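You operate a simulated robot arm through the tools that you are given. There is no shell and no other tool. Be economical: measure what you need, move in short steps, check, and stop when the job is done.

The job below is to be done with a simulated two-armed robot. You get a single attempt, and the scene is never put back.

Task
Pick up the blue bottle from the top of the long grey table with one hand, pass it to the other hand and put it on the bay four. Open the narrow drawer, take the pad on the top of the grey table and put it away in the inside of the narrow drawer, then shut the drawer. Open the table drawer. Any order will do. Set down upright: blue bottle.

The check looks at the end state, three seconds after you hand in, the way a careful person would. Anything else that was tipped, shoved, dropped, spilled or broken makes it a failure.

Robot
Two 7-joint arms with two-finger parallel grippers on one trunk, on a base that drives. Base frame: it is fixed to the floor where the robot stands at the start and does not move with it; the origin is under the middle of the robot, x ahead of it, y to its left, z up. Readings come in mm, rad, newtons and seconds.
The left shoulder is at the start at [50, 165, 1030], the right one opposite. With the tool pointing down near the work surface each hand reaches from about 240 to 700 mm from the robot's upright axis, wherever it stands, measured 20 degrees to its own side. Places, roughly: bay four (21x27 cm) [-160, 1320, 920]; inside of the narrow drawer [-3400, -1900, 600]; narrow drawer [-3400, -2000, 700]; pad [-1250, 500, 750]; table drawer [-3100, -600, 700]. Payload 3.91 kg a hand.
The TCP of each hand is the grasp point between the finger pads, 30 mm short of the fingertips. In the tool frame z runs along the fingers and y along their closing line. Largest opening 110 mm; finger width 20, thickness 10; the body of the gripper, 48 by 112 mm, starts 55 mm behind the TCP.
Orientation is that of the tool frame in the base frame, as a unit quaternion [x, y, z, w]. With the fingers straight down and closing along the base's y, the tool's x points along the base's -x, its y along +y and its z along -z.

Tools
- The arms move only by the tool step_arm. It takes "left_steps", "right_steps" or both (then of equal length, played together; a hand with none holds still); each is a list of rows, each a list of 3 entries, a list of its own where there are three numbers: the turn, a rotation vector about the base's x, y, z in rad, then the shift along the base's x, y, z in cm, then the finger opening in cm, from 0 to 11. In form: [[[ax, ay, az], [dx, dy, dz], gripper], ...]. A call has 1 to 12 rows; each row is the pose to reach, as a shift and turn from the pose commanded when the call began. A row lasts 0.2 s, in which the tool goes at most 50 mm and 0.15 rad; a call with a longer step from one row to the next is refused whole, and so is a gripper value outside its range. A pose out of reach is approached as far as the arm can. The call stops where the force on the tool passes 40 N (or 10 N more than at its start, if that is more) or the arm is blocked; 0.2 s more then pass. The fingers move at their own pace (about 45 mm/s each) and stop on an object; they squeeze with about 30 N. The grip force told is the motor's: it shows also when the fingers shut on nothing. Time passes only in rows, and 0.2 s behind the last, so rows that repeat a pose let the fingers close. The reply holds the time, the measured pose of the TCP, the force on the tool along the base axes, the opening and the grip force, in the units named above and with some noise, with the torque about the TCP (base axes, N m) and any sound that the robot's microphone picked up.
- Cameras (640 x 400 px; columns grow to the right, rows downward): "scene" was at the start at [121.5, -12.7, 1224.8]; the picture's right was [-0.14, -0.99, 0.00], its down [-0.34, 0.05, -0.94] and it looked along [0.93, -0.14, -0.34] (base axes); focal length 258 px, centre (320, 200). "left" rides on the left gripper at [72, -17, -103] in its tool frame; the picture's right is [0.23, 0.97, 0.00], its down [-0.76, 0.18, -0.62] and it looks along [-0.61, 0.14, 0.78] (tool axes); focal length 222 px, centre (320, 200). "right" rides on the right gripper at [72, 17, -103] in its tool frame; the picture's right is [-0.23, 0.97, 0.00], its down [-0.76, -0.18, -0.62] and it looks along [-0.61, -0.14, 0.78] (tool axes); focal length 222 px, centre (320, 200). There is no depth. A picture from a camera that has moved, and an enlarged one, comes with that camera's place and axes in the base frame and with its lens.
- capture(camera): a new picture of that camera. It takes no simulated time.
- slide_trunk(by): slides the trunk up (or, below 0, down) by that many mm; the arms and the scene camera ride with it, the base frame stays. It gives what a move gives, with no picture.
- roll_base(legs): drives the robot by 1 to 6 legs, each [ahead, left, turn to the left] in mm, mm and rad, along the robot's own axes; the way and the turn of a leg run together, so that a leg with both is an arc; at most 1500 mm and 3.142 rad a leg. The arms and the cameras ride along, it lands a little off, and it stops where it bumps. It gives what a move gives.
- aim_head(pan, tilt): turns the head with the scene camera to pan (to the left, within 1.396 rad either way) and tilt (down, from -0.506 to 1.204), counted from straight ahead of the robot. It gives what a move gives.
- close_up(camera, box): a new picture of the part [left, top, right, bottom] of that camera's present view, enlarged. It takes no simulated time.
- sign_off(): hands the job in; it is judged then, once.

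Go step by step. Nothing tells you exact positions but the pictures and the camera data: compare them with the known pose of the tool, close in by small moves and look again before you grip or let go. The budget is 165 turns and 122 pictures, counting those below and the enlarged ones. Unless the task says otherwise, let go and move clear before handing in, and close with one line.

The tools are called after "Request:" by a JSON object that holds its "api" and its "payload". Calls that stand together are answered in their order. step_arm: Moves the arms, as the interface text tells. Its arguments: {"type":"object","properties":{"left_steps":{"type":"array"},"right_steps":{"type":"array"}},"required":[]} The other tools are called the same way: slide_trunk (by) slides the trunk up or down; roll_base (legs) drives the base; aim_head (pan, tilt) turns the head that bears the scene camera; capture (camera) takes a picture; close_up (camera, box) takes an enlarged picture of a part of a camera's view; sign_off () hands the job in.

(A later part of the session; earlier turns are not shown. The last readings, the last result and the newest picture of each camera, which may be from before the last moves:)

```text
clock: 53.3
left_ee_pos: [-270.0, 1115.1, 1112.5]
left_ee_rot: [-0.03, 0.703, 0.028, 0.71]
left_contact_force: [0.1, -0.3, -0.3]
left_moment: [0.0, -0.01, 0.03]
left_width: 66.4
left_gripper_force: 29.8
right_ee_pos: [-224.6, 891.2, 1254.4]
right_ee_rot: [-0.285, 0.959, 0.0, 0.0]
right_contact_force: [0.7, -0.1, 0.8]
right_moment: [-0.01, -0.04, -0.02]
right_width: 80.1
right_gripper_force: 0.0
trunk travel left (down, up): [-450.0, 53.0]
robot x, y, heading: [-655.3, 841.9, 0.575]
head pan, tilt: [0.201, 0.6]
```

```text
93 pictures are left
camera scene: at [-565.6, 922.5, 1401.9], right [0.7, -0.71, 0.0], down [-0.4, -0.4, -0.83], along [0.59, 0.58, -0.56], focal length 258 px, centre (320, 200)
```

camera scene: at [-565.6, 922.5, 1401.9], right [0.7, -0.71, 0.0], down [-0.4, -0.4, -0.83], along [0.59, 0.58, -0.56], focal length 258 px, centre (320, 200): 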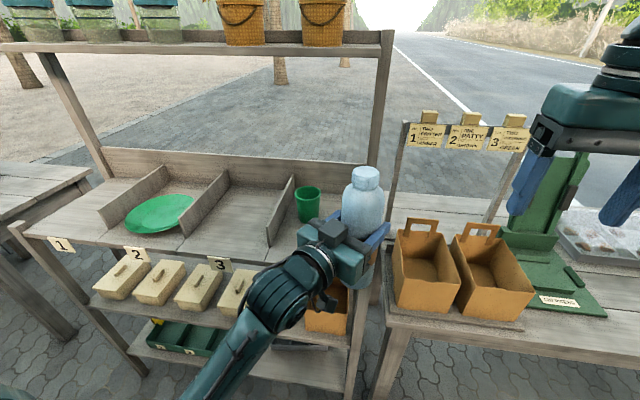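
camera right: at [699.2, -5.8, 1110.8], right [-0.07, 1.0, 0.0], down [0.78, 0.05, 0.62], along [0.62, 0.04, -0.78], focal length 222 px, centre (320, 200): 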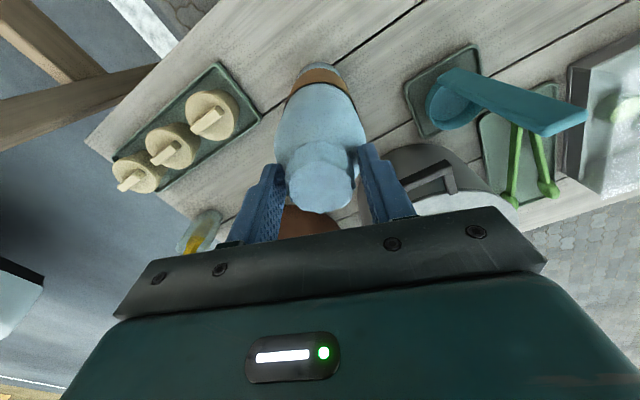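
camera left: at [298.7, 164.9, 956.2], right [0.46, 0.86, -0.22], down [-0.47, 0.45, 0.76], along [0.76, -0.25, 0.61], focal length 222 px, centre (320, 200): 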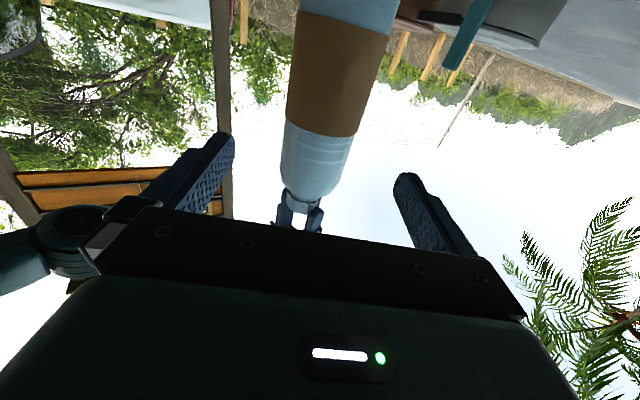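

The bottle is upright again and just in front of the shelf. I roll ahead 120 mm, then fine-position with the arm.

Request:
{"api": "roll_base", "payload": {"legs": [[120, 0, 0]]}}

Request:
{"api": "capture", "payload": {"camera": "scene"}}

```text
clock: 54.5
left_ee_pos: [-169.6, 1184.5, 1111.9]
left_ee_rot: [-0.029, 0.704, 0.028, 0.709]
left_contact_force: [-0.2, 0.3, -0.6]
left_moment: [-0.03, 0.02, 0.0]
left_width: 66.3
left_gripper_force: 29.7
right_ee_pos: [-122.4, 959.5, 1254.5]
right_ee_rot: [-0.286, 0.958, 0.0, 0.0]
right_contact_force: [0.1, -0.5, -1.4]
right_moment: [0.0, 0.0, 0.01]
right_width: 80.1
right_gripper_force: 0.0
trunk travel left (down, up): [-450.0, 53.0]
robot x, y, heading: [-552.4, 907.5, 0.578]
head pan, tilt: [0.201, 0.6]
```

```text
92 pictures are left
camera scene: at [-464.3, 989.2, 1401.7], right [0.7, -0.71, 0.0], down [-0.4, -0.4, -0.82], along [0.59, 0.58, -0.57], focal length 258 px, centre (320, 200)
```

scene: 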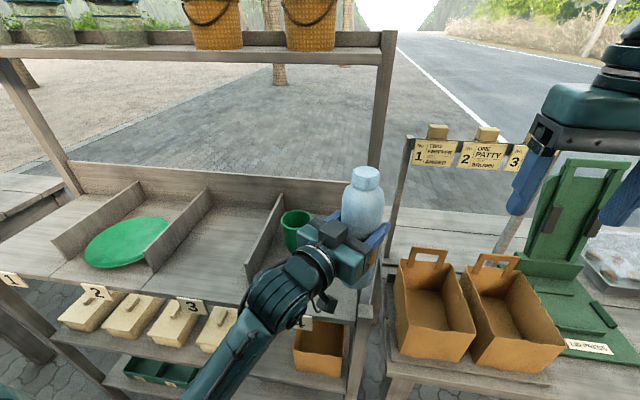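

I shift the bottle over the free right part of the bay, staying above the shelf, and look again.

Request:
{"api": "step_arm", "payload": {"left_steps": [[[0, 0, 0], [1.5, 2.6, 0], 5], [[0, 0, 0], [3, 5.2, 0], 5], [[0, 0, 0], [4.5, 7.7, 0], 5], [[0, 0, 0], [4.5, 7.7, -2], 5]]}}

Request:
{"api": "close_up", "payload": {"camera": "scene", "box": [220, 150, 460, 300]}}

Request:
{"api": "capture", "payload": {"camera": "right"}}

```text
clock: 55.5
left_ee_pos: [-125.5, 1259.1, 1091.7]
left_ee_rot: [-0.03, 0.703, 0.029, 0.71]
left_contact_force: [-0.1, -0.1, -0.8]
left_moment: [0.0, -0.03, 0.0]
left_width: 66.1
left_gripper_force: 29.9
right_ee_pos: [-122.7, 958.3, 1253.8]
right_ee_rot: [-0.286, 0.958, 0.0, 0.001]
right_contact_force: [-0.8, -0.6, -1.1]
right_moment: [-0.02, -0.03, -0.04]
right_width: 79.7
right_gripper_force: 0.2
trunk travel left (down, up): [-450.0, 53.0]
robot x, y, heading: [-551.6, 912.6, 0.582]
head pan, tilt: [0.201, 0.6]
```

```text
2.67 times, centred on (340, 225) of scene
camera zoom: at [-465.4, 988.4, 1401.9], right [0.7, -0.71, 0.0], down [-0.4, -0.4, -0.83], along [0.59, 0.58, -0.56], focal length 688 px, centre (267, 133)
```

zoom: 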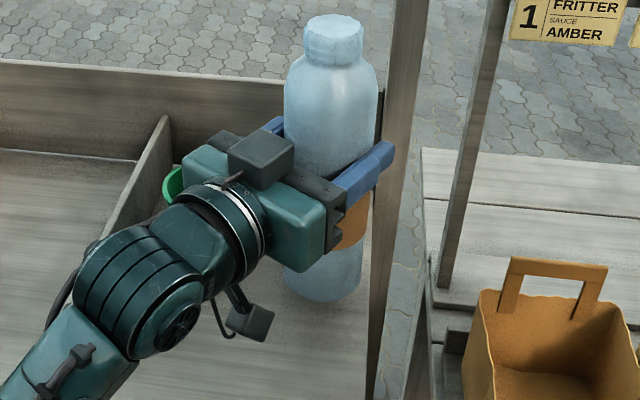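

```text
90 pictures are left
camera right: at [-194.1, 931.0, 1356.9], right [-0.34, 0.94, 0.0], down [0.73, 0.27, 0.62], along [0.59, 0.21, -0.78], focal length 222 px, centre (320, 200)
```

right: 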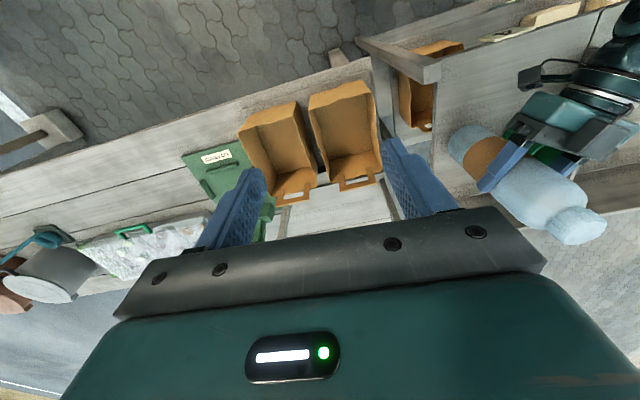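

The bottle stands a bit close to the right shelf edge, so I shift it 15 mm inwards and lower most of the way.

Request:
{"api": "step_arm", "payload": {"left_steps": [[[0, 0, 0], [-0.7, 1.2, 0], 5], [[0, 0, 0], [-0.7, 1.2, -0.8], 5], [[0, 0, 0], [-0.7, 1.2, -1.6], 5], [[0, 0, 0], [-0.7, 1.2, -1.6], 5]]}}

Request:
{"api": "close_up", "payload": {"camera": "scene", "box": [220, 150, 460, 300]}}

Request:
{"api": "close_up", "payload": {"camera": "right", "box": [400, 30, 640, 255]}}

```text
clock: 56.5
left_ee_pos: [-132.1, 1271.1, 1074.8]
left_ee_rot: [-0.029, 0.704, 0.028, 0.709]
left_contact_force: [-0.3, -0.2, -0.2]
left_moment: [0.0, -0.02, 0.01]
left_width: 66.2
left_gripper_force: 29.8
right_ee_pos: [-123.0, 959.0, 1254.4]
right_ee_rot: [-0.286, 0.958, 0.0, 0.0]
right_contact_force: [0.5, 0.9, -0.7]
right_moment: [-0.01, 0.04, -0.05]
right_width: 80.3
right_gripper_force: 0.0
trunk travel left (down, up): [-450.0, 53.0]
robot x, y, heading: [-559.3, 914.7, 0.587]
head pan, tilt: [0.201, 0.6]
```

```text
2.67 times, centred on (340, 225) of scene
camera zoom: at [-465.1, 988.5, 1401.9], right [0.7, -0.71, 0.0], down [-0.4, -0.4, -0.83], along [0.59, 0.58, -0.56], focal length 688 px, centre (267, 133)
```

zoom: 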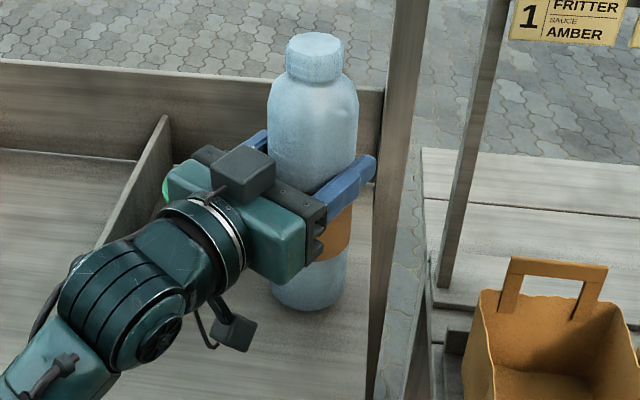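

```text
1.78 times, centred on (520, 142) of right
camera zoom: at [-193.9, 931.2, 1356.8], right [-0.34, 0.94, 0.0], down [0.73, 0.27, 0.62], along [0.59, 0.21, -0.78], focal length 395 px, centre (-36, 302)
```

zoom: 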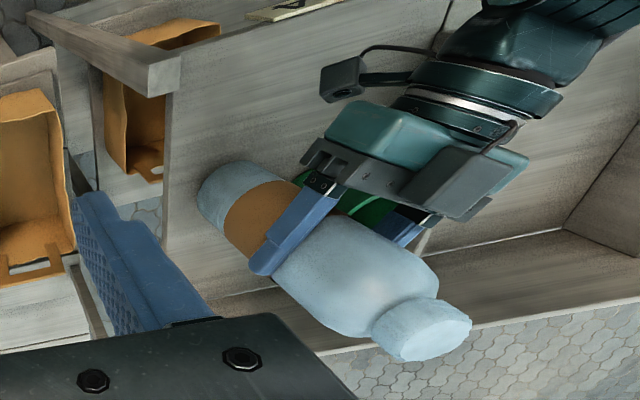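

Good spot. I lower in small steps until the bottle touches.

Request:
{"api": "step_arm", "payload": {"left_steps": [[[0, 0, 0], [0, 0, -0.3], 5], [[0, 0, 0], [0, 0, -0.6], 5], [[0, 0, 0], [0, 0, -0.6], 5]]}}

Request:
{"api": "step_arm", "payload": {"left_steps": [[[0, 0, 0], [0, 0, -0.2], 5], [[0, 0, 0], [0, 0, -0.4], 5], [[0, 0, 0], [0, 0, -0.4], 5]]}}

Request:
{"api": "close_up", "payload": {"camera": "right", "box": [400, 30, 640, 255]}}

```text
clock: 57.3
left_ee_pos: [-133.2, 1271.1, 1069.1]
left_ee_rot: [-0.03, 0.704, 0.029, 0.709]
left_contact_force: [-0.3, 0.6, -0.3]
left_moment: [0.02, 0.0, 0.0]
left_width: 66.5
left_gripper_force: 30.2
right_ee_pos: [-123.0, 959.0, 1254.0]
right_ee_rot: [-0.286, 0.958, 0.0, -0.001]
right_contact_force: [0.5, -0.1, 0.4]
right_moment: [-0.02, 0.0, 0.04]
right_width: 80.0
right_gripper_force: 0.1
trunk travel left (down, up): [-450.0, 53.0]
robot x, y, heading: [-554.7, 910.4, 0.579]
head pan, tilt: [0.201, 0.6]
```

```text
clock: 58.1
left_ee_pos: [-132.7, 1271.5, 1066.0]
left_ee_rot: [-0.03, 0.703, 0.029, 0.71]
left_contact_force: [-0.7, 0.1, -1.2]
left_moment: [0.02, -0.01, 0.03]
left_width: 65.9
left_gripper_force: 29.8
right_ee_pos: [-124.5, 959.3, 1254.6]
right_ee_rot: [-0.286, 0.958, 0.0, 0.0]
right_contact_force: [-1.0, -0.6, -0.2]
right_moment: [0.03, 0.02, -0.05]
right_width: 79.8
right_gripper_force: 0.0
trunk travel left (down, up): [-450.0, 53.0]
robot x, y, heading: [-553.3, 909.0, 0.578]
head pan, tilt: [0.201, 0.6]
```

```text
1.78 times, centred on (520, 142) of right
camera zoom: at [-193.9, 931.2, 1356.8], right [-0.34, 0.94, 0.0], down [0.73, 0.27, 0.62], along [0.59, 0.21, -0.78], focal length 395 px, centre (-36, 302)
```

zoom: 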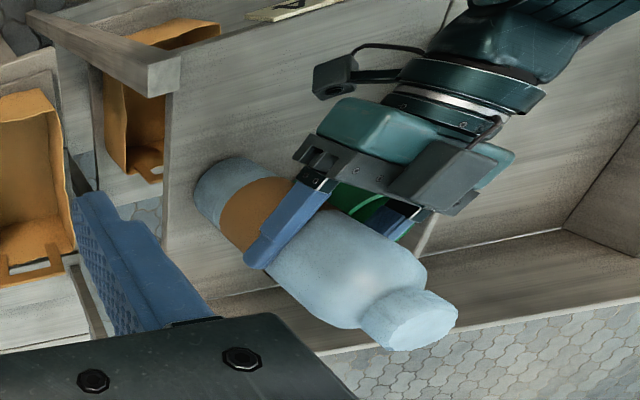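

No contact yet; I keep lowering in 2 mm steps.

Request:
{"api": "step_arm", "payload": {"left_steps": [[[0, 0, 0], [0, 0, -0.2], 5], [[0, 0, 0], [0, 0, -0.4], 5], [[0, 0, 0], [0, 0, -0.4], 5]]}}

Request:
{"api": "step_arm", "payload": {"left_steps": [[[0, 0, 0], [0, 0, -0.2], 5], [[0, 0, 0], [0, 0, -0.4], 5], [[0, 0, 0], [0, 0, -0.4], 5]]}}

```text
clock: 58.9
left_ee_pos: [-132.8, 1271.7, 1064.1]
left_ee_rot: [-0.029, 0.702, 0.029, 0.711]
left_contact_force: [2.7, 0.5, 11.9]
left_moment: [0.3, 0.01, -0.02]
left_width: 66.5
left_gripper_force: 29.8
right_ee_pos: [-123.4, 958.1, 1256.0]
right_ee_rot: [-0.286, 0.958, 0.0, 0.001]
right_contact_force: [-0.1, -0.1, 0.7]
right_moment: [0.01, 0.0, 0.0]
right_width: 80.1
right_gripper_force: 0.0
trunk travel left (down, up): [-450.0, 53.0]
robot x, y, heading: [-552.8, 910.4, 0.583]
head pan, tilt: [0.201, 0.6]
```

```text
clock: 59.7
left_ee_pos: [-132.1, 1271.4, 1059.2]
left_ee_rot: [-0.029, 0.703, 0.029, 0.71]
left_contact_force: [4.1, 2.8, 17.9]
left_moment: [0.48, -0.19, -0.03]
left_width: 66.5
left_gripper_force: 30.3
right_ee_pos: [-124.1, 959.2, 1254.9]
right_ee_rot: [-0.285, 0.958, -0.001, 0.001]
right_contact_force: [-0.1, 0.0, -0.1]
right_moment: [0.02, -0.02, -0.02]
right_width: 79.8
right_gripper_force: 0.0
trunk travel left (down, up): [-450.0, 53.0]
robot x, y, heading: [-552.0, 908.7, 0.582]
head pan, tilt: [0.201, 0.6]
```

The bottle stands on the shelf (18 N). I open and pull the hand straight back.

Request:
{"api": "step_arm", "payload": {"left_steps": [[[0, 0, 0], [0, 0, 0.2], 7], [[0, 0, 0], [0, 0, 0.2], 8.5], [[0, 0, 0], [0, 0, 0.2], 9], [[0, 0, 0], [-3, -0.25, 0.2], 9], [[0, 0, 0], [-6, -0.5, 0.2], 9], [[0, 0, 0], [-10, -0.8, 0.2], 9], [[0, 0, 0], [-14, -1.2, 1], 9]]}}

Request:
{"api": "capture", "payload": {"camera": "scene"}}

Request:
{"api": "close_up", "payload": {"camera": "right", "box": [400, 30, 640, 255]}}

```text
clock: 61.3
left_ee_pos: [-273.0, 1260.1, 1069.6]
left_ee_rot: [-0.029, 0.704, 0.028, 0.709]
left_contact_force: [0.2, 0.1, 0.1]
left_moment: [-0.01, 0.02, -0.03]
left_width: 89.9
left_gripper_force: 0.1
right_ee_pos: [-124.2, 959.1, 1254.7]
right_ee_rot: [-0.285, 0.958, 0.0, 0.001]
right_contact_force: [0.6, -0.3, 0.3]
right_moment: [0.0, -0.02, 0.0]
right_width: 80.4
right_gripper_force: 0.1
trunk travel left (down, up): [-450.0, 53.0]
robot x, y, heading: [-548.6, 907.6, 0.58]
head pan, tilt: [0.201, 0.6]
```

```text
86 pictures are left
camera scene: at [-465.9, 988.4, 1402.0], right [0.7, -0.71, 0.0], down [-0.4, -0.4, -0.83], along [0.59, 0.58, -0.56], focal length 258 px, centre (320, 200)
```

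scene: 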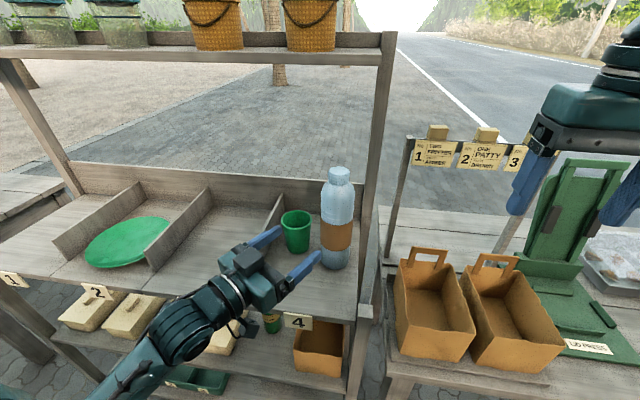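

```text
1.78 times, centred on (520, 142) of right
camera zoom: at [-194.7, 931.0, 1357.1], right [-0.34, 0.94, 0.0], down [0.73, 0.27, 0.62], along [0.59, 0.21, -0.78], focal length 395 px, centre (-36, 302)
```

zoom: 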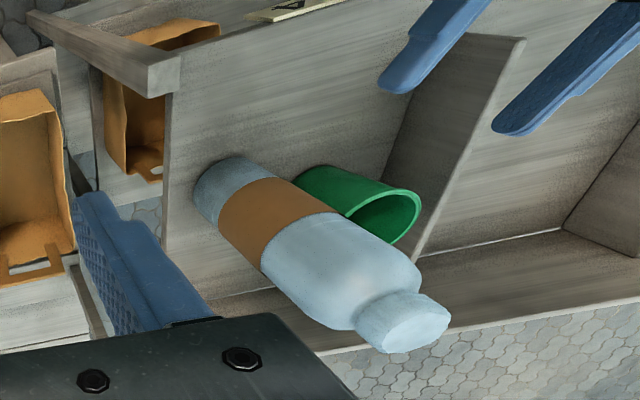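

The bottle stands upright in bay four, clear of the cup. Now I retract the left hand, back off a bit, and look left for the grey table with the pad.

Request:
{"api": "step_arm", "payload": {"left_steps": [[[0, 0, 0], [-4, -0.3, 3], 9], [[0, 0, 0], [-7, -1.5, 6], 9], [[0, 0, 0], [-9, -4, 9], 9], [[0, 0, 0], [-10, -7, 12], 9]]}}

Request:
{"api": "roll_base", "payload": {"legs": [[-180, 0, 0]]}}

Request:
{"api": "aim_head", "payload": {"pan": 1.39, "tilt": 0.6}}

Request:
{"api": "capture", "payload": {"camera": "scene"}}

```text
clock: 62.3
left_ee_pos: [-284.7, 1260.2, 1119.4]
left_ee_rot: [-0.03, 0.705, 0.029, 0.708]
left_contact_force: [0.9, -0.2, -0.3]
left_moment: [-0.03, -0.02, -0.01]
left_width: 89.8
left_gripper_force: 0.0
left hand out of reach, approached as far as the arm can: row 1, 2, 3, 4
right_ee_pos: [-122.9, 958.4, 1254.3]
right_ee_rot: [-0.286, 0.958, 0.001, 0.0]
right_contact_force: [0.1, 0.7, -0.7]
right_moment: [0.02, 0.01, -0.02]
right_width: 80.1
right_gripper_force: 0.1
trunk travel left (down, up): [-450.0, 53.0]
robot x, y, heading: [-554.1, 909.9, 0.579]
head pan, tilt: [0.201, 0.6]
```

```text
clock: 63.9
left_ee_pos: [-435.5, 1160.7, 1121.3]
left_ee_rot: [-0.03, 0.703, 0.029, 0.709]
left_contact_force: [0.7, -0.5, -0.2]
left_moment: [0.0, 0.0, 0.02]
left_width: 90.0
left_gripper_force: 0.1
right_ee_pos: [-275.0, 859.4, 1255.4]
right_ee_rot: [-0.285, 0.958, 0.0, 0.0]
right_contact_force: [0.3, 0.1, 0.2]
right_moment: [0.02, -0.02, -0.01]
right_width: 79.9
right_gripper_force: 0.1
trunk travel left (down, up): [-450.0, 53.0]
robot x, y, heading: [-702.0, 812.8, 0.581]
head pan, tilt: [0.201, 0.6]
```

```text
clock: 65.2
left_ee_pos: [-435.6, 1161.8, 1120.6]
left_ee_rot: [-0.03, 0.704, 0.028, 0.709]
left_contact_force: [-0.5, -0.6, -0.2]
left_moment: [0.01, 0.04, -0.04]
left_width: 90.2
left_gripper_force: 0.2
right_ee_pos: [-272.3, 861.4, 1253.3]
right_ee_rot: [-0.284, 0.959, 0.0, 0.0]
right_contact_force: [0.0, 0.8, 0.0]
right_moment: [-0.01, -0.01, 0.0]
right_width: 80.0
right_gripper_force: 0.0
trunk travel left (down, up): [-450.0, 53.0]
robot x, y, heading: [-700.6, 811.6, 0.586]
head pan, tilt: [1.389, 0.6]
```

```text
84 pictures are left
camera scene: at [-712.4, 909.3, 1401.9], right [0.92, 0.39, 0.0], down [0.22, -0.52, -0.83], along [-0.32, 0.76, -0.56], focal length 258 px, centre (320, 200)
```

scene: 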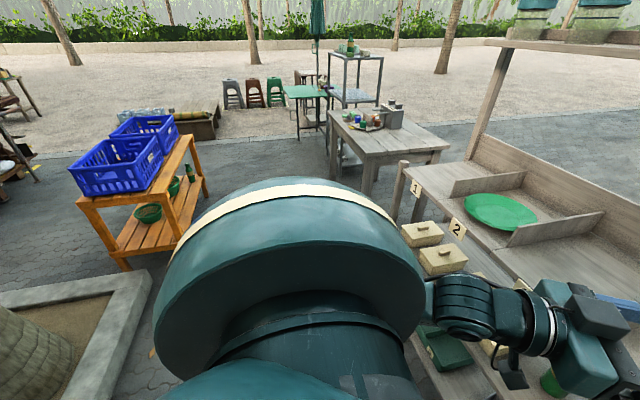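

Next I bring the left hand back to pointing down and turn the robot around towards the grey table.

Request:
{"api": "step_arm", "payload": {"left_steps": [[[-0.011, 0.142, 0], [0, 0, 1], 9], [[-0.023, 0.285, 0], [0, 0, 2], 9], [[-0.034, 0.427, 0], [0, 0, 4], 9], [[-0.046, 0.57, 0], [0, 0, 6], 9], [[-0.057, 0.712, 0], [0, 0, 8], 9], [[-0.068, 0.855, 0], [0, 0, 10], 9], [[-0.08, 0.997, 0], [0, 0, 12], 9], [[-0.091, 1.14, 0], [0, 0, 13], 9], [[-0.103, 1.282, 0], [0, 0, 13], 9], [[-0.114, 1.425, 0], [0, 0, 13], 9], [[-0.125, 1.56, 0], [0, 0, 13], 9]]}}

Request:
{"api": "step_arm", "payload": {"left_steps": [[[0, 0, 0.14], [0, 0, 0], 9], [[0, 0, 0.28], [0, 0, 0], 9], [[0, 0, 0.42], [0, 0, 0], 9], [[0, 0, 0.5], [0, 0, 0], 9]]}}

Request:
{"api": "roll_base", "payload": {"legs": [[0, 0, 2.4]]}}

Request:
{"api": "aim_head", "payload": {"pan": 0.6, "tilt": 0.6}}

Request:
{"api": "capture", "payload": {"camera": "scene"}}

```text
clock: 67.6
left_ee_pos: [-435.4, 1161.5, 1250.7]
left_ee_rot: [-0.041, 0.999, 0.001, 0.006]
left_contact_force: [-0.4, -0.2, -1.5]
left_moment: [-0.01, 0.0, 0.05]
left_width: 90.0
left_gripper_force: 0.1
left hand out of reach, approached as far as the arm can: row 1, 2, 3
right_ee_pos: [-273.7, 859.8, 1253.2]
right_ee_rot: [-0.285, 0.958, 0.001, 0.0]
right_contact_force: [0.3, 0.3, -0.1]
right_moment: [-0.02, 0.02, 0.01]
right_width: 80.2
right_gripper_force: 0.0
trunk travel left (down, up): [-450.0, 53.0]
robot x, y, heading: [-705.6, 809.8, 0.575]
head pan, tilt: [1.389, 0.6]
```

```text
clock: 68.6
left_ee_pos: [-434.8, 1160.7, 1250.4]
left_ee_rot: [-0.287, 0.958, 0.002, 0.006]
left_contact_force: [0.0, -0.4, -0.2]
left_moment: [-0.01, -0.01, -0.01]
left_width: 89.8
left_gripper_force: 0.1
right_ee_pos: [-272.8, 860.2, 1254.7]
right_ee_rot: [-0.286, 0.958, 0.0, 0.0]
right_contact_force: [1.3, -0.2, 0.1]
right_moment: [0.02, -0.02, 0.02]
right_width: 79.8
right_gripper_force: 0.1
trunk travel left (down, up): [-450.0, 53.0]
robot x, y, heading: [-702.1, 813.0, 0.577]
head pan, tilt: [1.389, 0.6]
```

```text
clock: 74.7
left_ee_pos: [-1138.3, 744.6, 1251.5]
left_ee_rot: [0.996, -0.093, -0.006, 0.0]
left_contact_force: [0.7, -0.7, -0.3]
left_moment: [-0.01, 0.04, -0.01]
left_width: 90.3
left_gripper_force: 0.1
right_ee_pos: [-1046.2, 1074.0, 1253.8]
right_ee_rot: [0.996, -0.093, 0.0, 0.0]
right_contact_force: [0.0, 0.1, -0.6]
right_moment: [0.0, 0.0, 0.0]
right_width: 80.0
right_gripper_force: 0.1
trunk travel left (down, up): [-450.0, 53.0]
robot x, y, heading: [-698.6, 815.2, 2.959]
head pan, tilt: [1.389, 0.6]
```

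```text
clock: 75.8
left_ee_pos: [-1138.4, 744.7, 1251.5]
left_ee_rot: [0.996, -0.093, -0.006, 0.001]
left_contact_force: [-0.4, 0.0, -0.1]
left_moment: [-0.01, 0.0, -0.02]
left_width: 90.1
left_gripper_force: 0.1
right_ee_pos: [-1045.9, 1073.0, 1254.3]
right_ee_rot: [0.996, -0.094, -0.001, 0.0]
right_contact_force: [0.9, -0.4, 0.2]
right_moment: [0.02, 0.0, 0.03]
right_width: 80.2
right_gripper_force: 0.1
trunk travel left (down, up): [-450.0, 53.0]
robot x, y, heading: [-706.3, 810.7, 2.955]
head pan, tilt: [0.6, 0.6]
```

```text
83 pictures are left
camera scene: at [-812.3, 781.5, 1401.9], right [-0.4, 0.92, 0.0], down [0.52, 0.23, -0.83], along [-0.76, -0.33, -0.56], focal length 258 px, centre (320, 200)
```

scene: 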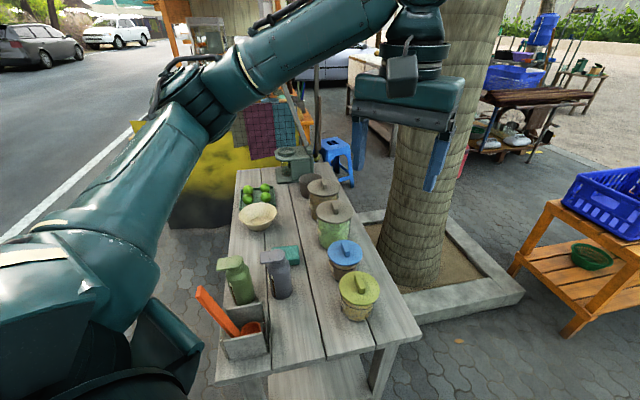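

I see the grey table; the teal pad lies behind the purple pump bottle. I enlarge that.

Request:
{"api": "close_up", "payload": {"camera": "scene", "box": [190, 150, 430, 390]}}

Request:
{"api": "capture", "payload": {"camera": "left"}}

```text
1.67 times, centred on (310, 270) of scene
camera zoom: at [-812.3, 781.5, 1401.9], right [-0.4, 0.92, 0.0], down [0.52, 0.23, -0.83], along [-0.76, -0.33, -0.56], focal length 430 px, centre (337, 83)
```

zoom: 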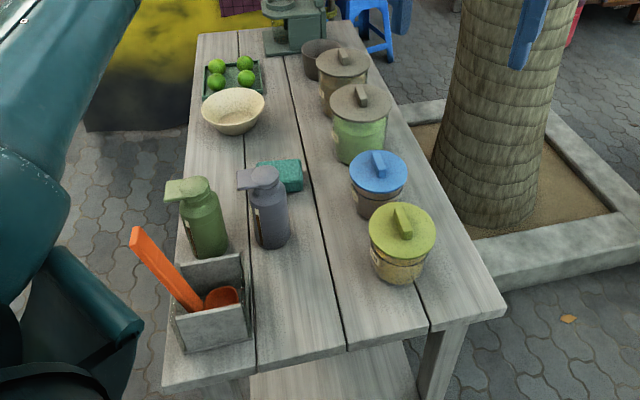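

```text
81 pictures are left
camera left: at [-1062.7, 747.0, 1353.1], right [0.04, -1.0, 0.0], down [-0.77, -0.03, 0.63], along [-0.63, -0.03, -0.77], focal length 222 px, centre (320, 200)
```

left: 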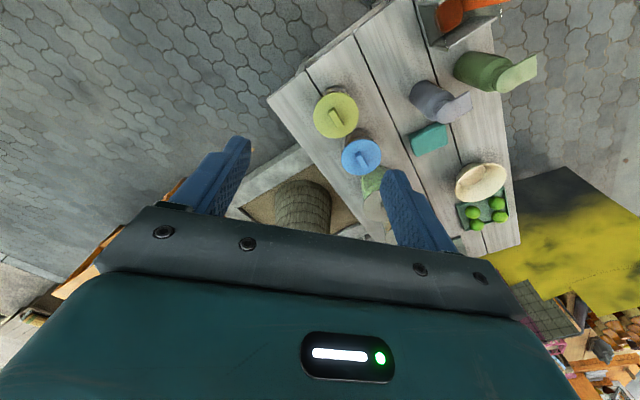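

The pad is at about (-1322, 433, 770). I need to know what occupies the area to the left of this table (where I would stand), so I look there.

Request:
{"api": "aim_head", "payload": {"pan": 1.39, "tilt": 0.65}}

Request:
{"api": "capture", "payload": {"camera": "scene"}}

```text
clock: 76.9
left_ee_pos: [-1137.6, 745.7, 1251.5]
left_ee_rot: [0.996, -0.092, -0.005, 0.001]
left_contact_force: [0.3, -0.5, -0.5]
left_moment: [-0.01, 0.02, -0.01]
left_width: 89.9
left_gripper_force: 0.0
right_ee_pos: [-1045.0, 1073.5, 1254.9]
right_ee_rot: [0.996, -0.093, 0.001, 0.0]
right_contact_force: [-0.1, -0.3, 0.7]
right_moment: [0.0, 0.0, -0.03]
right_width: 80.1
right_gripper_force: 0.1
trunk travel left (down, up): [-450.0, 53.0]
robot x, y, heading: [-700.5, 810.7, 2.958]
head pan, tilt: [1.389, 0.649]
```

```text
80 pictures are left
camera scene: at [-762.6, 736.2, 1397.6], right [-0.93, 0.36, 0.0], down [0.22, 0.56, -0.8], along [-0.29, -0.74, -0.6], focal length 258 px, centre (320, 200)
```

scene: 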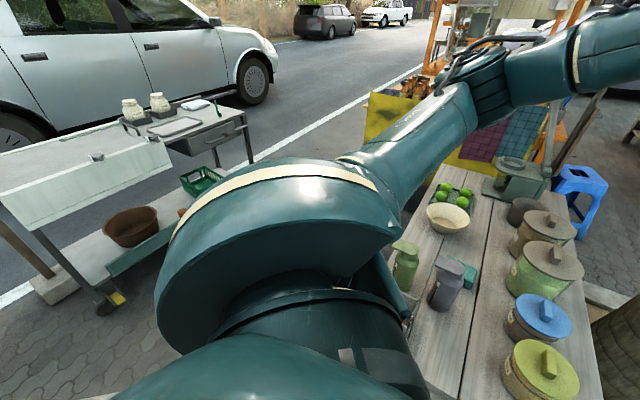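

The floor left of the grey table is hidden by my shoulder; I turn a little further left and look again.

Request:
{"api": "roll_base", "payload": {"legs": [[0, 0, 0.8]]}}

Request:
{"api": "aim_head", "payload": {"pan": 0.5, "tilt": 0.75}}

Request:
{"api": "capture", "payload": {"camera": "scene"}}

```text
clock: 79.4
left_ee_pos: [-958.2, 453.7, 1251.8]
left_ee_rot: [0.953, 0.302, -0.007, 0.003]
left_contact_force: [0.2, -0.3, 0.3]
left_moment: [-0.01, 0.02, 0.0]
left_width: 89.8
left_gripper_force: 0.0
right_ee_pos: [-1130.1, 748.5, 1254.3]
right_ee_rot: [0.954, 0.3, 0.0, -0.001]
right_contact_force: [-1.1, 0.4, -0.2]
right_moment: [0.03, -0.01, -0.02]
right_width: 80.2
right_gripper_force: 0.1
trunk travel left (down, up): [-450.0, 53.0]
robot x, y, heading: [-701.2, 812.3, -2.525]
head pan, tilt: [1.389, 0.649]
```

```text
clock: 80.6
left_ee_pos: [-960.2, 453.3, 1251.2]
left_ee_rot: [0.954, 0.301, -0.005, 0.003]
left_contact_force: [-0.2, 0.0, 0.0]
left_moment: [-0.03, -0.01, -0.02]
left_width: 90.0
left_gripper_force: 0.1
right_ee_pos: [-1129.9, 749.0, 1254.2]
right_ee_rot: [0.954, 0.3, 0.0, -0.001]
right_contact_force: [0.2, -0.2, 0.1]
right_moment: [0.01, -0.03, 0.02]
right_width: 79.8
right_gripper_force: 0.0
trunk travel left (down, up): [-450.0, 53.0]
robot x, y, heading: [-704.0, 811.2, -2.531]
head pan, tilt: [0.499, 0.75]
```

```text
79 pictures are left
camera scene: at [-763.3, 720.7, 1389.0], right [-0.9, 0.44, 0.0], down [0.3, 0.61, -0.73], along [-0.32, -0.66, -0.68], focal length 258 px, centre (320, 200)
```

scene: 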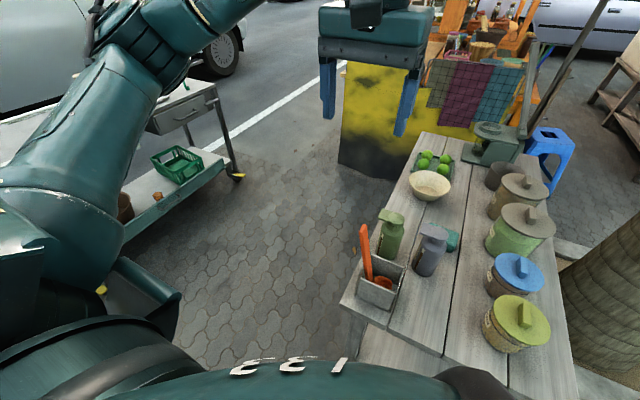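

The area beside the table is free. I turn to face across the table, back off, then strafe left along it to stand in front of the pad.

Request:
{"api": "roll_base", "payload": {"legs": [[0, 0, -1.572], [-515, 27, 0], [0, 690, 0]]}}

Request:
{"api": "aim_head", "payload": {"pan": 0.0, "tilt": 0.8}}

Request:
{"api": "capture", "payload": {"camera": "scene"}}

```text
clock: 93.4
left_ee_pos: [-1332.0, 218.8, 1251.3]
left_ee_rot: [0.894, -0.448, -0.006, -0.003]
left_contact_force: [0.4, -0.4, 0.2]
left_moment: [0.01, 0.03, -0.01]
left_width: 90.1
left_gripper_force: 0.0
right_ee_pos: [-1041.5, 398.7, 1254.2]
right_ee_rot: [0.894, -0.448, 0.001, 0.001]
right_contact_force: [-0.5, -0.2, 0.3]
right_moment: [0.02, 0.02, -0.04]
right_width: 79.8
right_gripper_force: 0.0
trunk travel left (down, up): [-450.0, 53.0]
robot x, y, heading: [-969.4, -30.0, 2.215]
head pan, tilt: [0.499, 0.75]
```

```text
clock: 94.4
left_ee_pos: [-1332.6, 218.7, 1250.7]
left_ee_rot: [0.894, -0.448, -0.006, -0.002]
left_contact_force: [0.1, 0.8, -0.5]
left_moment: [0.02, 0.03, -0.01]
left_width: 90.1
left_gripper_force: 0.1
right_ee_pos: [-1042.1, 398.0, 1254.3]
right_ee_rot: [0.894, -0.448, 0.0, 0.0]
right_contact_force: [-0.2, -0.7, -0.3]
right_moment: [-0.01, -0.03, 0.01]
right_width: 79.9
right_gripper_force: 0.0
trunk travel left (down, up): [-450.0, 53.0]
robot x, y, heading: [-966.4, -26.5, 2.213]
head pan, tilt: [0.0, 0.799]
```

```text
78 pictures are left
camera scene: at [-1032.5, 61.6, 1385.0], right [0.8, 0.6, 0.0], down [0.43, -0.57, -0.7], along [-0.42, 0.56, -0.72], focal length 258 px, centre (320, 200)
```

scene: 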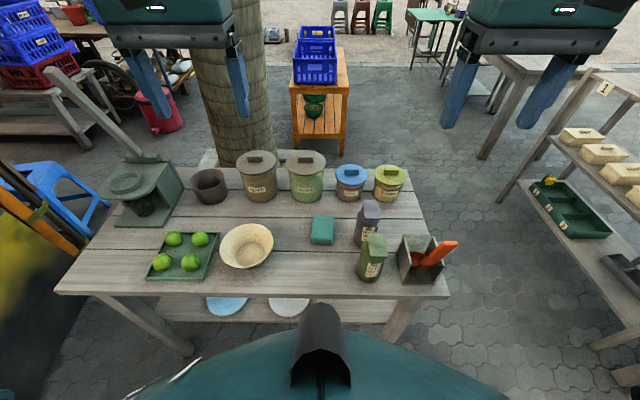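

The pad is straight ahead at ~580 mm. I enlarge it to see its orientation and size.

Request:
{"api": "close_up", "payload": {"camera": "scene", "box": [260, 185, 420, 285]}}

Request:
{"api": "capture", "payload": {"camera": "right"}}

```text
4.00 times, centred on (340, 235) of scene
camera zoom: at [-1032.5, 61.6, 1385.0], right [0.8, 0.6, 0.0], down [0.43, -0.57, -0.7], along [-0.42, 0.56, -0.72], focal length 1032 px, centre (240, 60)
```

zoom: 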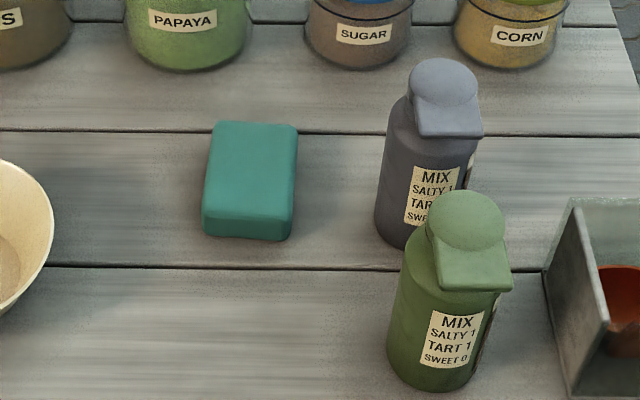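

```text
76 pictures are left
camera right: at [-1013.0, 328.2, 1356.8], right [-0.92, -0.4, 0.0], down [-0.31, 0.72, 0.62], along [-0.25, 0.57, -0.78], focal length 222 px, centre (320, 200)
```

right: 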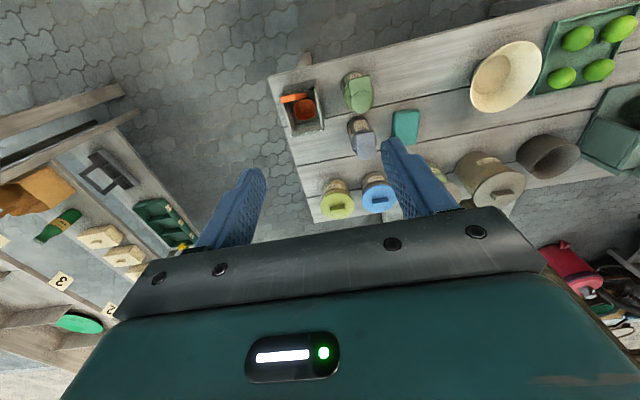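

The pad is about 65 × 95 mm and ~25 mm thick, roughly aligned with me. I bring the right hand over it, first sideways then down.

Request:
{"api": "step_arm", "payload": {"right_steps": [[[0, 0, 0], [-4.4, 0.7, 0], 10], [[0, 0, 0], [-8.8, 1.4, 0], 11], [[0, 0, 0], [-13.2, 2.1, 0], 11], [[0, 0, 0], [-17.6, 2.8, 0], 11], [[0, 0, 0], [-22, 3.5, 0], 11], [[0, 0, 0], [-26.4, 4.2, 0], 11], [[0, 0, 0], [-26.4, 4.2, -5], 11], [[0, 0, 0], [-26.4, 4.2, -10], 11], [[0, 0, 0], [-26.4, 4.2, -15], 11], [[0, 0, 0], [-26.4, 4.2, -20], 11], [[0, 0, 0], [-26.4, 4.2, -25], 11], [[0, 0, 0], [-26.4, 4.2, -30], 11]]}}

Request:
{"api": "capture", "payload": {"camera": "right"}}

Request:
{"api": "capture", "payload": {"camera": "scene"}}

```text
clock: 97.0
left_ee_pos: [-1333.4, 218.4, 1251.2]
left_ee_rot: [0.894, -0.447, -0.005, -0.002]
left_contact_force: [-0.1, -0.1, 0.5]
left_moment: [0.03, 0.0, 0.02]
left_width: 90.2
left_gripper_force: 0.1
right_ee_pos: [-1306.1, 441.9, 951.4]
right_ee_rot: [0.894, -0.449, -0.001, 0.0]
right_contact_force: [0.6, 0.5, -0.6]
right_moment: [-0.02, -0.01, -0.01]
right_width: 110.0
right_gripper_force: 0.1
trunk travel left (down, up): [-450.0, 53.0]
robot x, y, heading: [-963.6, -28.4, 2.213]
head pan, tilt: [0.0, 0.799]
```

```text
75 pictures are left
camera right: at [-1276.1, 371.5, 1053.8], right [-0.92, -0.4, 0.0], down [-0.31, 0.72, 0.62], along [-0.25, 0.57, -0.78], focal length 222 px, centre (320, 200)
```

right: 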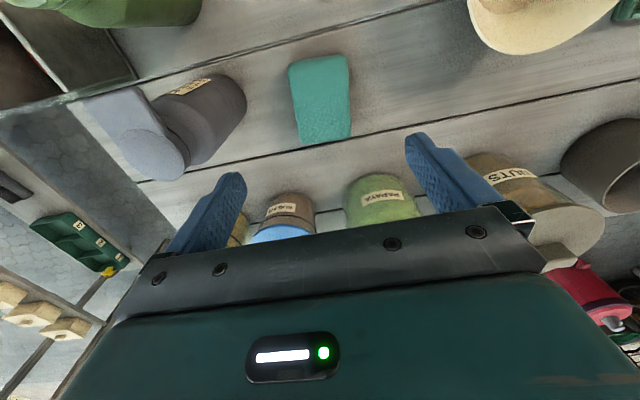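

```text
74 pictures are left
camera scene: at [-1032.7, 61.9, 1385.0], right [0.8, 0.6, 0.0], down [0.43, -0.57, -0.7], along [-0.42, 0.56, -0.72], focal length 258 px, centre (320, 200)
```

scene: 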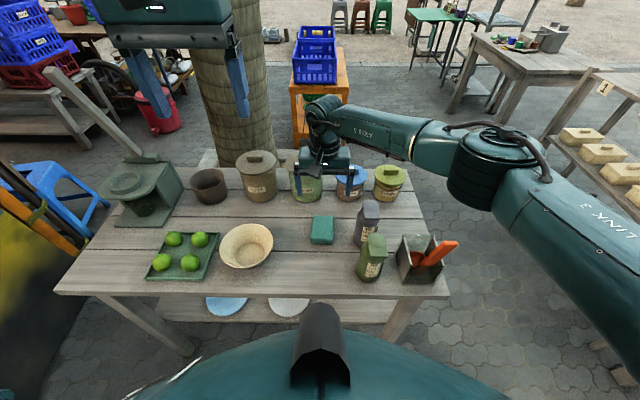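

The pad is centred under the right hand. I turn 0.1 rad to align, narrow the fingers to 9 cm to keep clear of the purple bottle, and descend.

Request:
{"api": "step_arm", "payload": {"right_steps": [[[0, 0, -0.05], [-0.1, 0, -4], 9], [[0, 0, -0.1], [-0.2, 0, -8], 9], [[0, 0, -0.1], [-0.3, 0, -11], 9], [[0, 0, -0.1], [-0.3, 0, -13], 9], [[0, 0, -0.1], [-0.3, 0, -14.6], 9]]}}

Request:
{"api": "capture", "payload": {"camera": "right"}}

Request:
{"api": "close_up", "payload": {"camera": "scene", "box": [260, 185, 420, 285]}}

```text
clock: 98.2
left_ee_pos: [-1331.2, 218.0, 1250.7]
left_ee_rot: [0.894, -0.448, -0.007, -0.003]
left_contact_force: [0.3, 0.9, 0.5]
left_moment: [0.02, 0.0, 0.0]
left_width: 89.9
left_gripper_force: 0.0
right_ee_pos: [-1303.8, 437.5, 815.7]
right_ee_rot: [0.87, -0.493, 0.0, 0.0]
right_contact_force: [0.8, 0.6, 0.8]
right_moment: [-0.01, -0.01, 0.03]
right_width: 89.9
right_gripper_force: 0.0
right hand out of reach, approached as far as the arm can: row 4, 5
trunk travel left (down, up): [-450.0, 53.0]
robot x, y, heading: [-968.4, -25.8, 2.215]
head pan, tilt: [0.0, 0.799]
```

```text
73 pictures are left
camera right: at [-1281.6, 364.9, 918.3], right [-0.95, -0.31, 0.0], down [-0.24, 0.74, 0.62], along [-0.19, 0.59, -0.78], focal length 222 px, centre (320, 200)
```

right: 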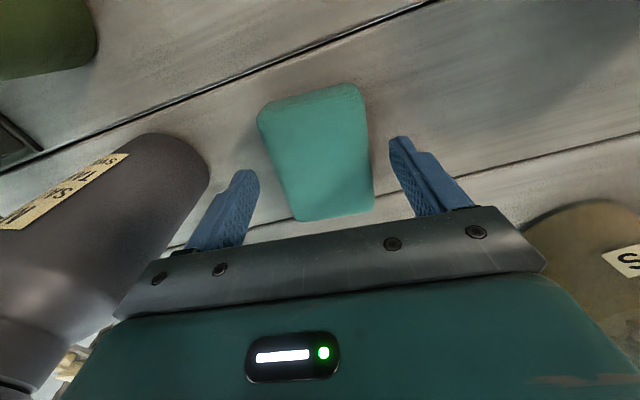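

```text
4.00 times, centred on (340, 235) of scene
camera zoom: at [-1032.6, 61.5, 1385.0], right [0.8, 0.6, 0.0], down [0.43, -0.57, -0.7], along [-0.42, 0.56, -0.72], focal length 1032 px, centre (240, 60)
```

zoom: 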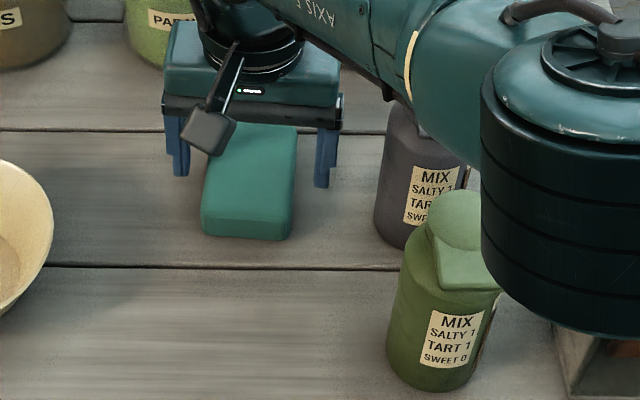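

The right arm is at its reach limit with the trunk this high, and its elbow hovers over the pump bottles. The left side only has a low bowl, so I pull the right hand away and use the left hand with a lower trunk.

Request:
{"api": "step_arm", "payload": {"right_steps": [[[0, 0, 0], [0, 0, 4.5], 9], [[0, 0, 0], [0, 0, 9.3], 9], [[0, 0, 0], [0, 0, 14.1], 9], [[0, 0, 0], [0, 0, 18.9], 9], [[0, 0, 0], [0, 0, 23.7], 9], [[0, 0, 0], [0, 0, 28.5], 9], [[0, 0, 0], [0, 0, 33.3], 9], [[0, 0, 0], [0, 0, 38.1], 9], [[0, 0, 0], [0, 0, 42.9], 9]]}}

Request:
{"api": "step_arm", "payload": {"right_steps": [[[0, 0, 0.1], [4.4, -0.7, 0], 9], [[0, 0, 0.1], [8.8, -1.4, 0], 9], [[0, 0, 0.1], [13.2, -2.1, 0], 9], [[0, 0, 0.1], [17.6, -2.8, 0], 9], [[0, 0, 0.1], [22, -3.5, 0], 9], [[0, 0, 0.1], [26.4, -4.2, 0], 9]]}}

Request:
{"api": "slide_trunk", "payload": {"by": -170}}

Request:
{"api": "capture", "payload": {"camera": "scene"}}

Request:
{"api": "capture", "payload": {"camera": "left"}}

```text
clock: 100.2
left_ee_pos: [-1332.7, 217.4, 1251.7]
left_ee_rot: [0.894, -0.448, -0.007, -0.003]
left_contact_force: [0.4, 0.7, 0.1]
left_moment: [0.03, -0.01, 0.0]
left_width: 90.0
left_gripper_force: 0.1
right_ee_pos: [-1304.2, 437.9, 1246.5]
right_ee_rot: [0.871, -0.491, 0.001, 0.001]
right_contact_force: [0.1, 0.5, 0.8]
right_moment: [0.03, -0.01, 0.02]
right_width: 90.0
right_gripper_force: 0.0
trunk travel left (down, up): [-450.0, 53.0]
robot x, y, heading: [-963.2, -24.6, 2.218]
head pan, tilt: [0.0, 0.799]
```

```text
clock: 101.6
left_ee_pos: [-1330.6, 218.1, 1252.4]
left_ee_rot: [0.894, -0.448, -0.007, -0.002]
left_contact_force: [-0.4, 0.5, 1.4]
left_moment: [-0.03, 0.02, 0.02]
left_width: 89.9
left_gripper_force: 0.2
right_ee_pos: [-1038.9, 396.6, 1246.5]
right_ee_rot: [0.894, -0.449, -0.001, 0.0]
right_contact_force: [1.5, 0.1, 0.6]
right_moment: [-0.02, 0.04, -0.04]
right_width: 89.8
right_gripper_force: 0.1
trunk travel left (down, up): [-450.0, 53.0]
robot x, y, heading: [-969.1, -26.7, 2.208]
head pan, tilt: [0.0, 0.799]
```

```text
clock: 103.5
left_ee_pos: [-1333.2, 218.4, 1081.7]
left_ee_rot: [0.894, -0.447, -0.006, -0.002]
left_contact_force: [0.6, -0.7, -0.3]
left_moment: [-0.01, 0.04, 0.03]
left_width: 89.9
left_gripper_force: 0.1
right_ee_pos: [-1039.7, 398.2, 1077.5]
right_ee_rot: [0.894, -0.449, 0.0, 0.0]
right_contact_force: [0.2, 0.3, -0.3]
right_moment: [0.01, 0.01, 0.01]
right_width: 90.2
right_gripper_force: 0.1
trunk travel left (down, up): [-280.0, 223.0]
robot x, y, heading: [-965.2, -24.7, 2.215]
head pan, tilt: [0.0, 0.799]
```

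```text
71 pictures are left
camera scene: at [-1032.4, 61.6, 1215.1], right [0.8, 0.6, 0.0], down [0.43, -0.57, -0.7], along [-0.42, 0.56, -0.72], focal length 258 px, centre (320, 200)
```

scene: 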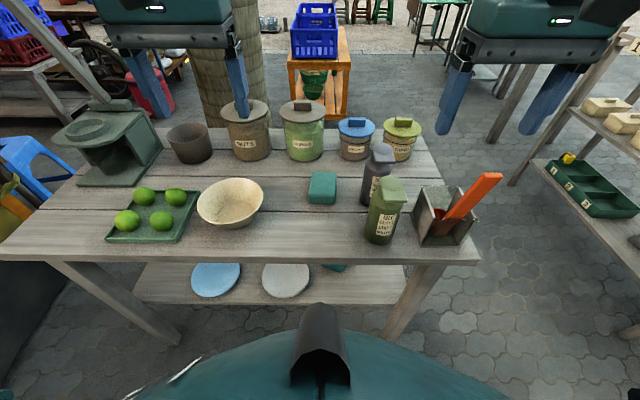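

```text
70 pictures are left
camera left: at [-1274.7, 168.8, 1183.2], right [-0.64, -0.77, 0.0], down [-0.59, 0.5, 0.63], along [-0.48, 0.41, -0.77], focal length 222 px, centre (320, 200)
```

left: 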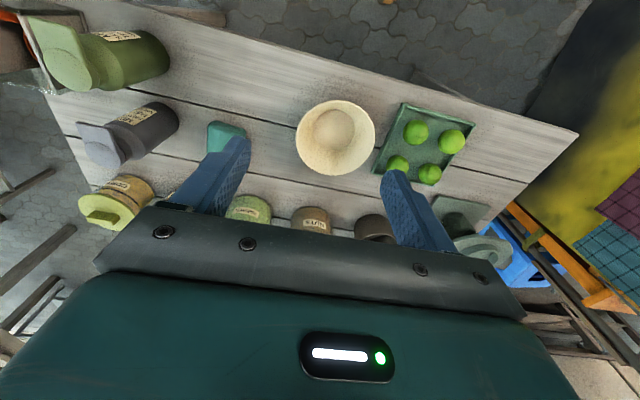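

Pad top measures z≈785 at about (-1313, 440). I bring the left hand over it.

Request:
{"api": "step_arm", "payload": {"left_steps": [[[0, 0, -0.04], [0.4, 4.4, 0], 9], [[0, 0, -0.08], [0.9, 8.9, 0], 9], [[0, 0, -0.08], [1.3, 13.3, 0], 9], [[0, 0, -0.08], [1.8, 17.8, 0], 9], [[0, 0, -0.08], [2.1, 22.2, 0], 9], [[0, 0, -0.08], [2.1, 22.2, -4.5], 9], [[0, 0, -0.08], [2.1, 22.2, -9], 9], [[0, 0, -0.08], [2.1, 22.2, -13.5], 9], [[0, 0, -0.08], [2.1, 22.2, -18], 9]]}}

Request:
{"api": "capture", "payload": {"camera": "left"}}

Request:
{"api": "capture", "payload": {"camera": "scene"}}

```text
clock: 105.5
left_ee_pos: [-1314.4, 437.9, 902.7]
left_ee_rot: [0.876, -0.483, -0.006, -0.002]
left_contact_force: [-0.2, -0.8, 0.0]
left_moment: [0.02, -0.02, 0.01]
left_width: 89.9
left_gripper_force: 0.0
left hand out of reach, approached as far as the arm can: row 5
right_ee_pos: [-1040.3, 397.6, 1077.4]
right_ee_rot: [0.894, -0.448, 0.0, 0.0]
right_contact_force: [0.2, -0.1, -0.5]
right_moment: [-0.02, 0.0, -0.05]
right_width: 89.9
right_gripper_force: 0.1
trunk travel left (down, up): [-280.0, 223.0]
robot x, y, heading: [-965.3, -25.8, 2.217]
head pan, tilt: [0.0, 0.799]
```

```text
69 pictures are left
camera left: at [-1260.2, 384.3, 1004.3], right [-0.7, -0.71, 0.0], down [-0.55, 0.54, 0.63], along [-0.45, 0.45, -0.77], focal length 222 px, centre (320, 200)
```

left: 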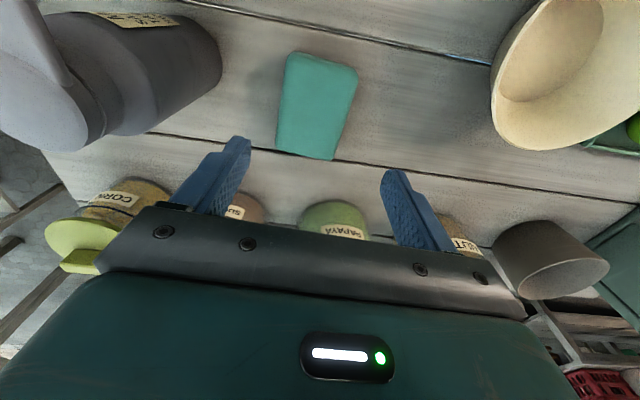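

```text
68 pictures are left
camera scene: at [-1032.6, 61.8, 1215.0], right [0.8, 0.6, 0.0], down [0.43, -0.57, -0.7], along [-0.42, 0.56, -0.72], focal length 258 px, centre (320, 200)
```

scene: 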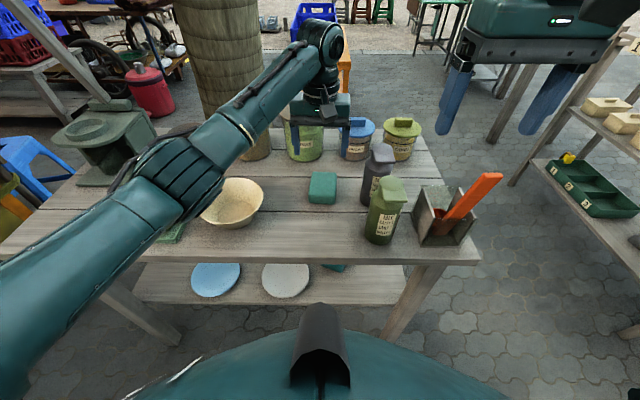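

Aligned. I descend to near the pad and check the elbow against the bowl.

Request:
{"api": "step_arm", "payload": {"left_steps": [[[0, 0, 0], [0.3, 0, -3], 9], [[0, 0, 0], [0.5, 0, -6], 9], [[0, 0, 0], [0.5, 0, -7.5], 9]]}}

Request:
{"api": "capture", "payload": {"camera": "scene"}}

Request:
{"api": "capture", "payload": {"camera": "left"}}

```text
clock: 106.3
left_ee_pos: [-1308.0, 440.4, 827.9]
left_ee_rot: [0.876, -0.482, -0.007, -0.002]
left_contact_force: [0.1, 0.3, 1.0]
left_moment: [-0.02, -0.03, 0.0]
left_width: 90.0
left_gripper_force: 0.0
right_ee_pos: [-1039.5, 396.7, 1075.4]
right_ee_rot: [0.894, -0.449, 0.0, 0.0]
right_contact_force: [-0.2, 0.2, 0.2]
right_moment: [0.01, -0.02, 0.0]
right_width: 90.1
right_gripper_force: 0.1
trunk travel left (down, up): [-280.0, 223.0]
robot x, y, heading: [-969.1, -26.5, 2.213]
head pan, tilt: [0.0, 0.799]
```

```text
67 pictures are left
camera scene: at [-1032.4, 61.7, 1215.0], right [0.8, 0.6, 0.0], down [0.43, -0.57, -0.7], along [-0.42, 0.56, -0.72], focal length 258 px, centre (320, 200)
```

scene: 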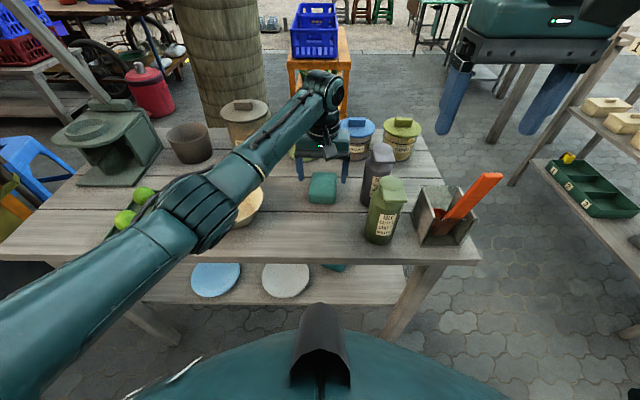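

```text
66 pictures are left
camera left: at [-1255.0, 385.7, 929.3], right [-0.7, -0.71, 0.0], down [-0.55, 0.54, 0.63], along [-0.45, 0.45, -0.77], focal length 222 px, centre (320, 200)
```

left: 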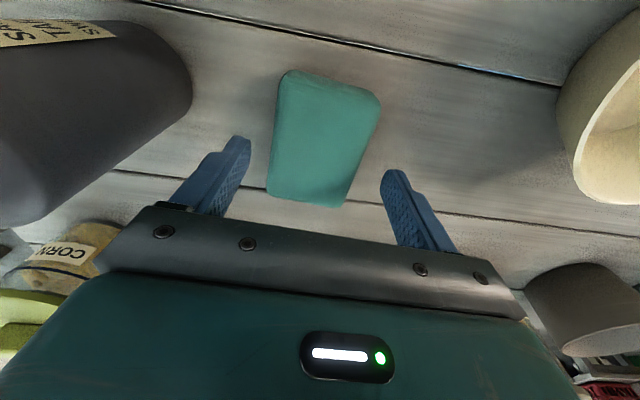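

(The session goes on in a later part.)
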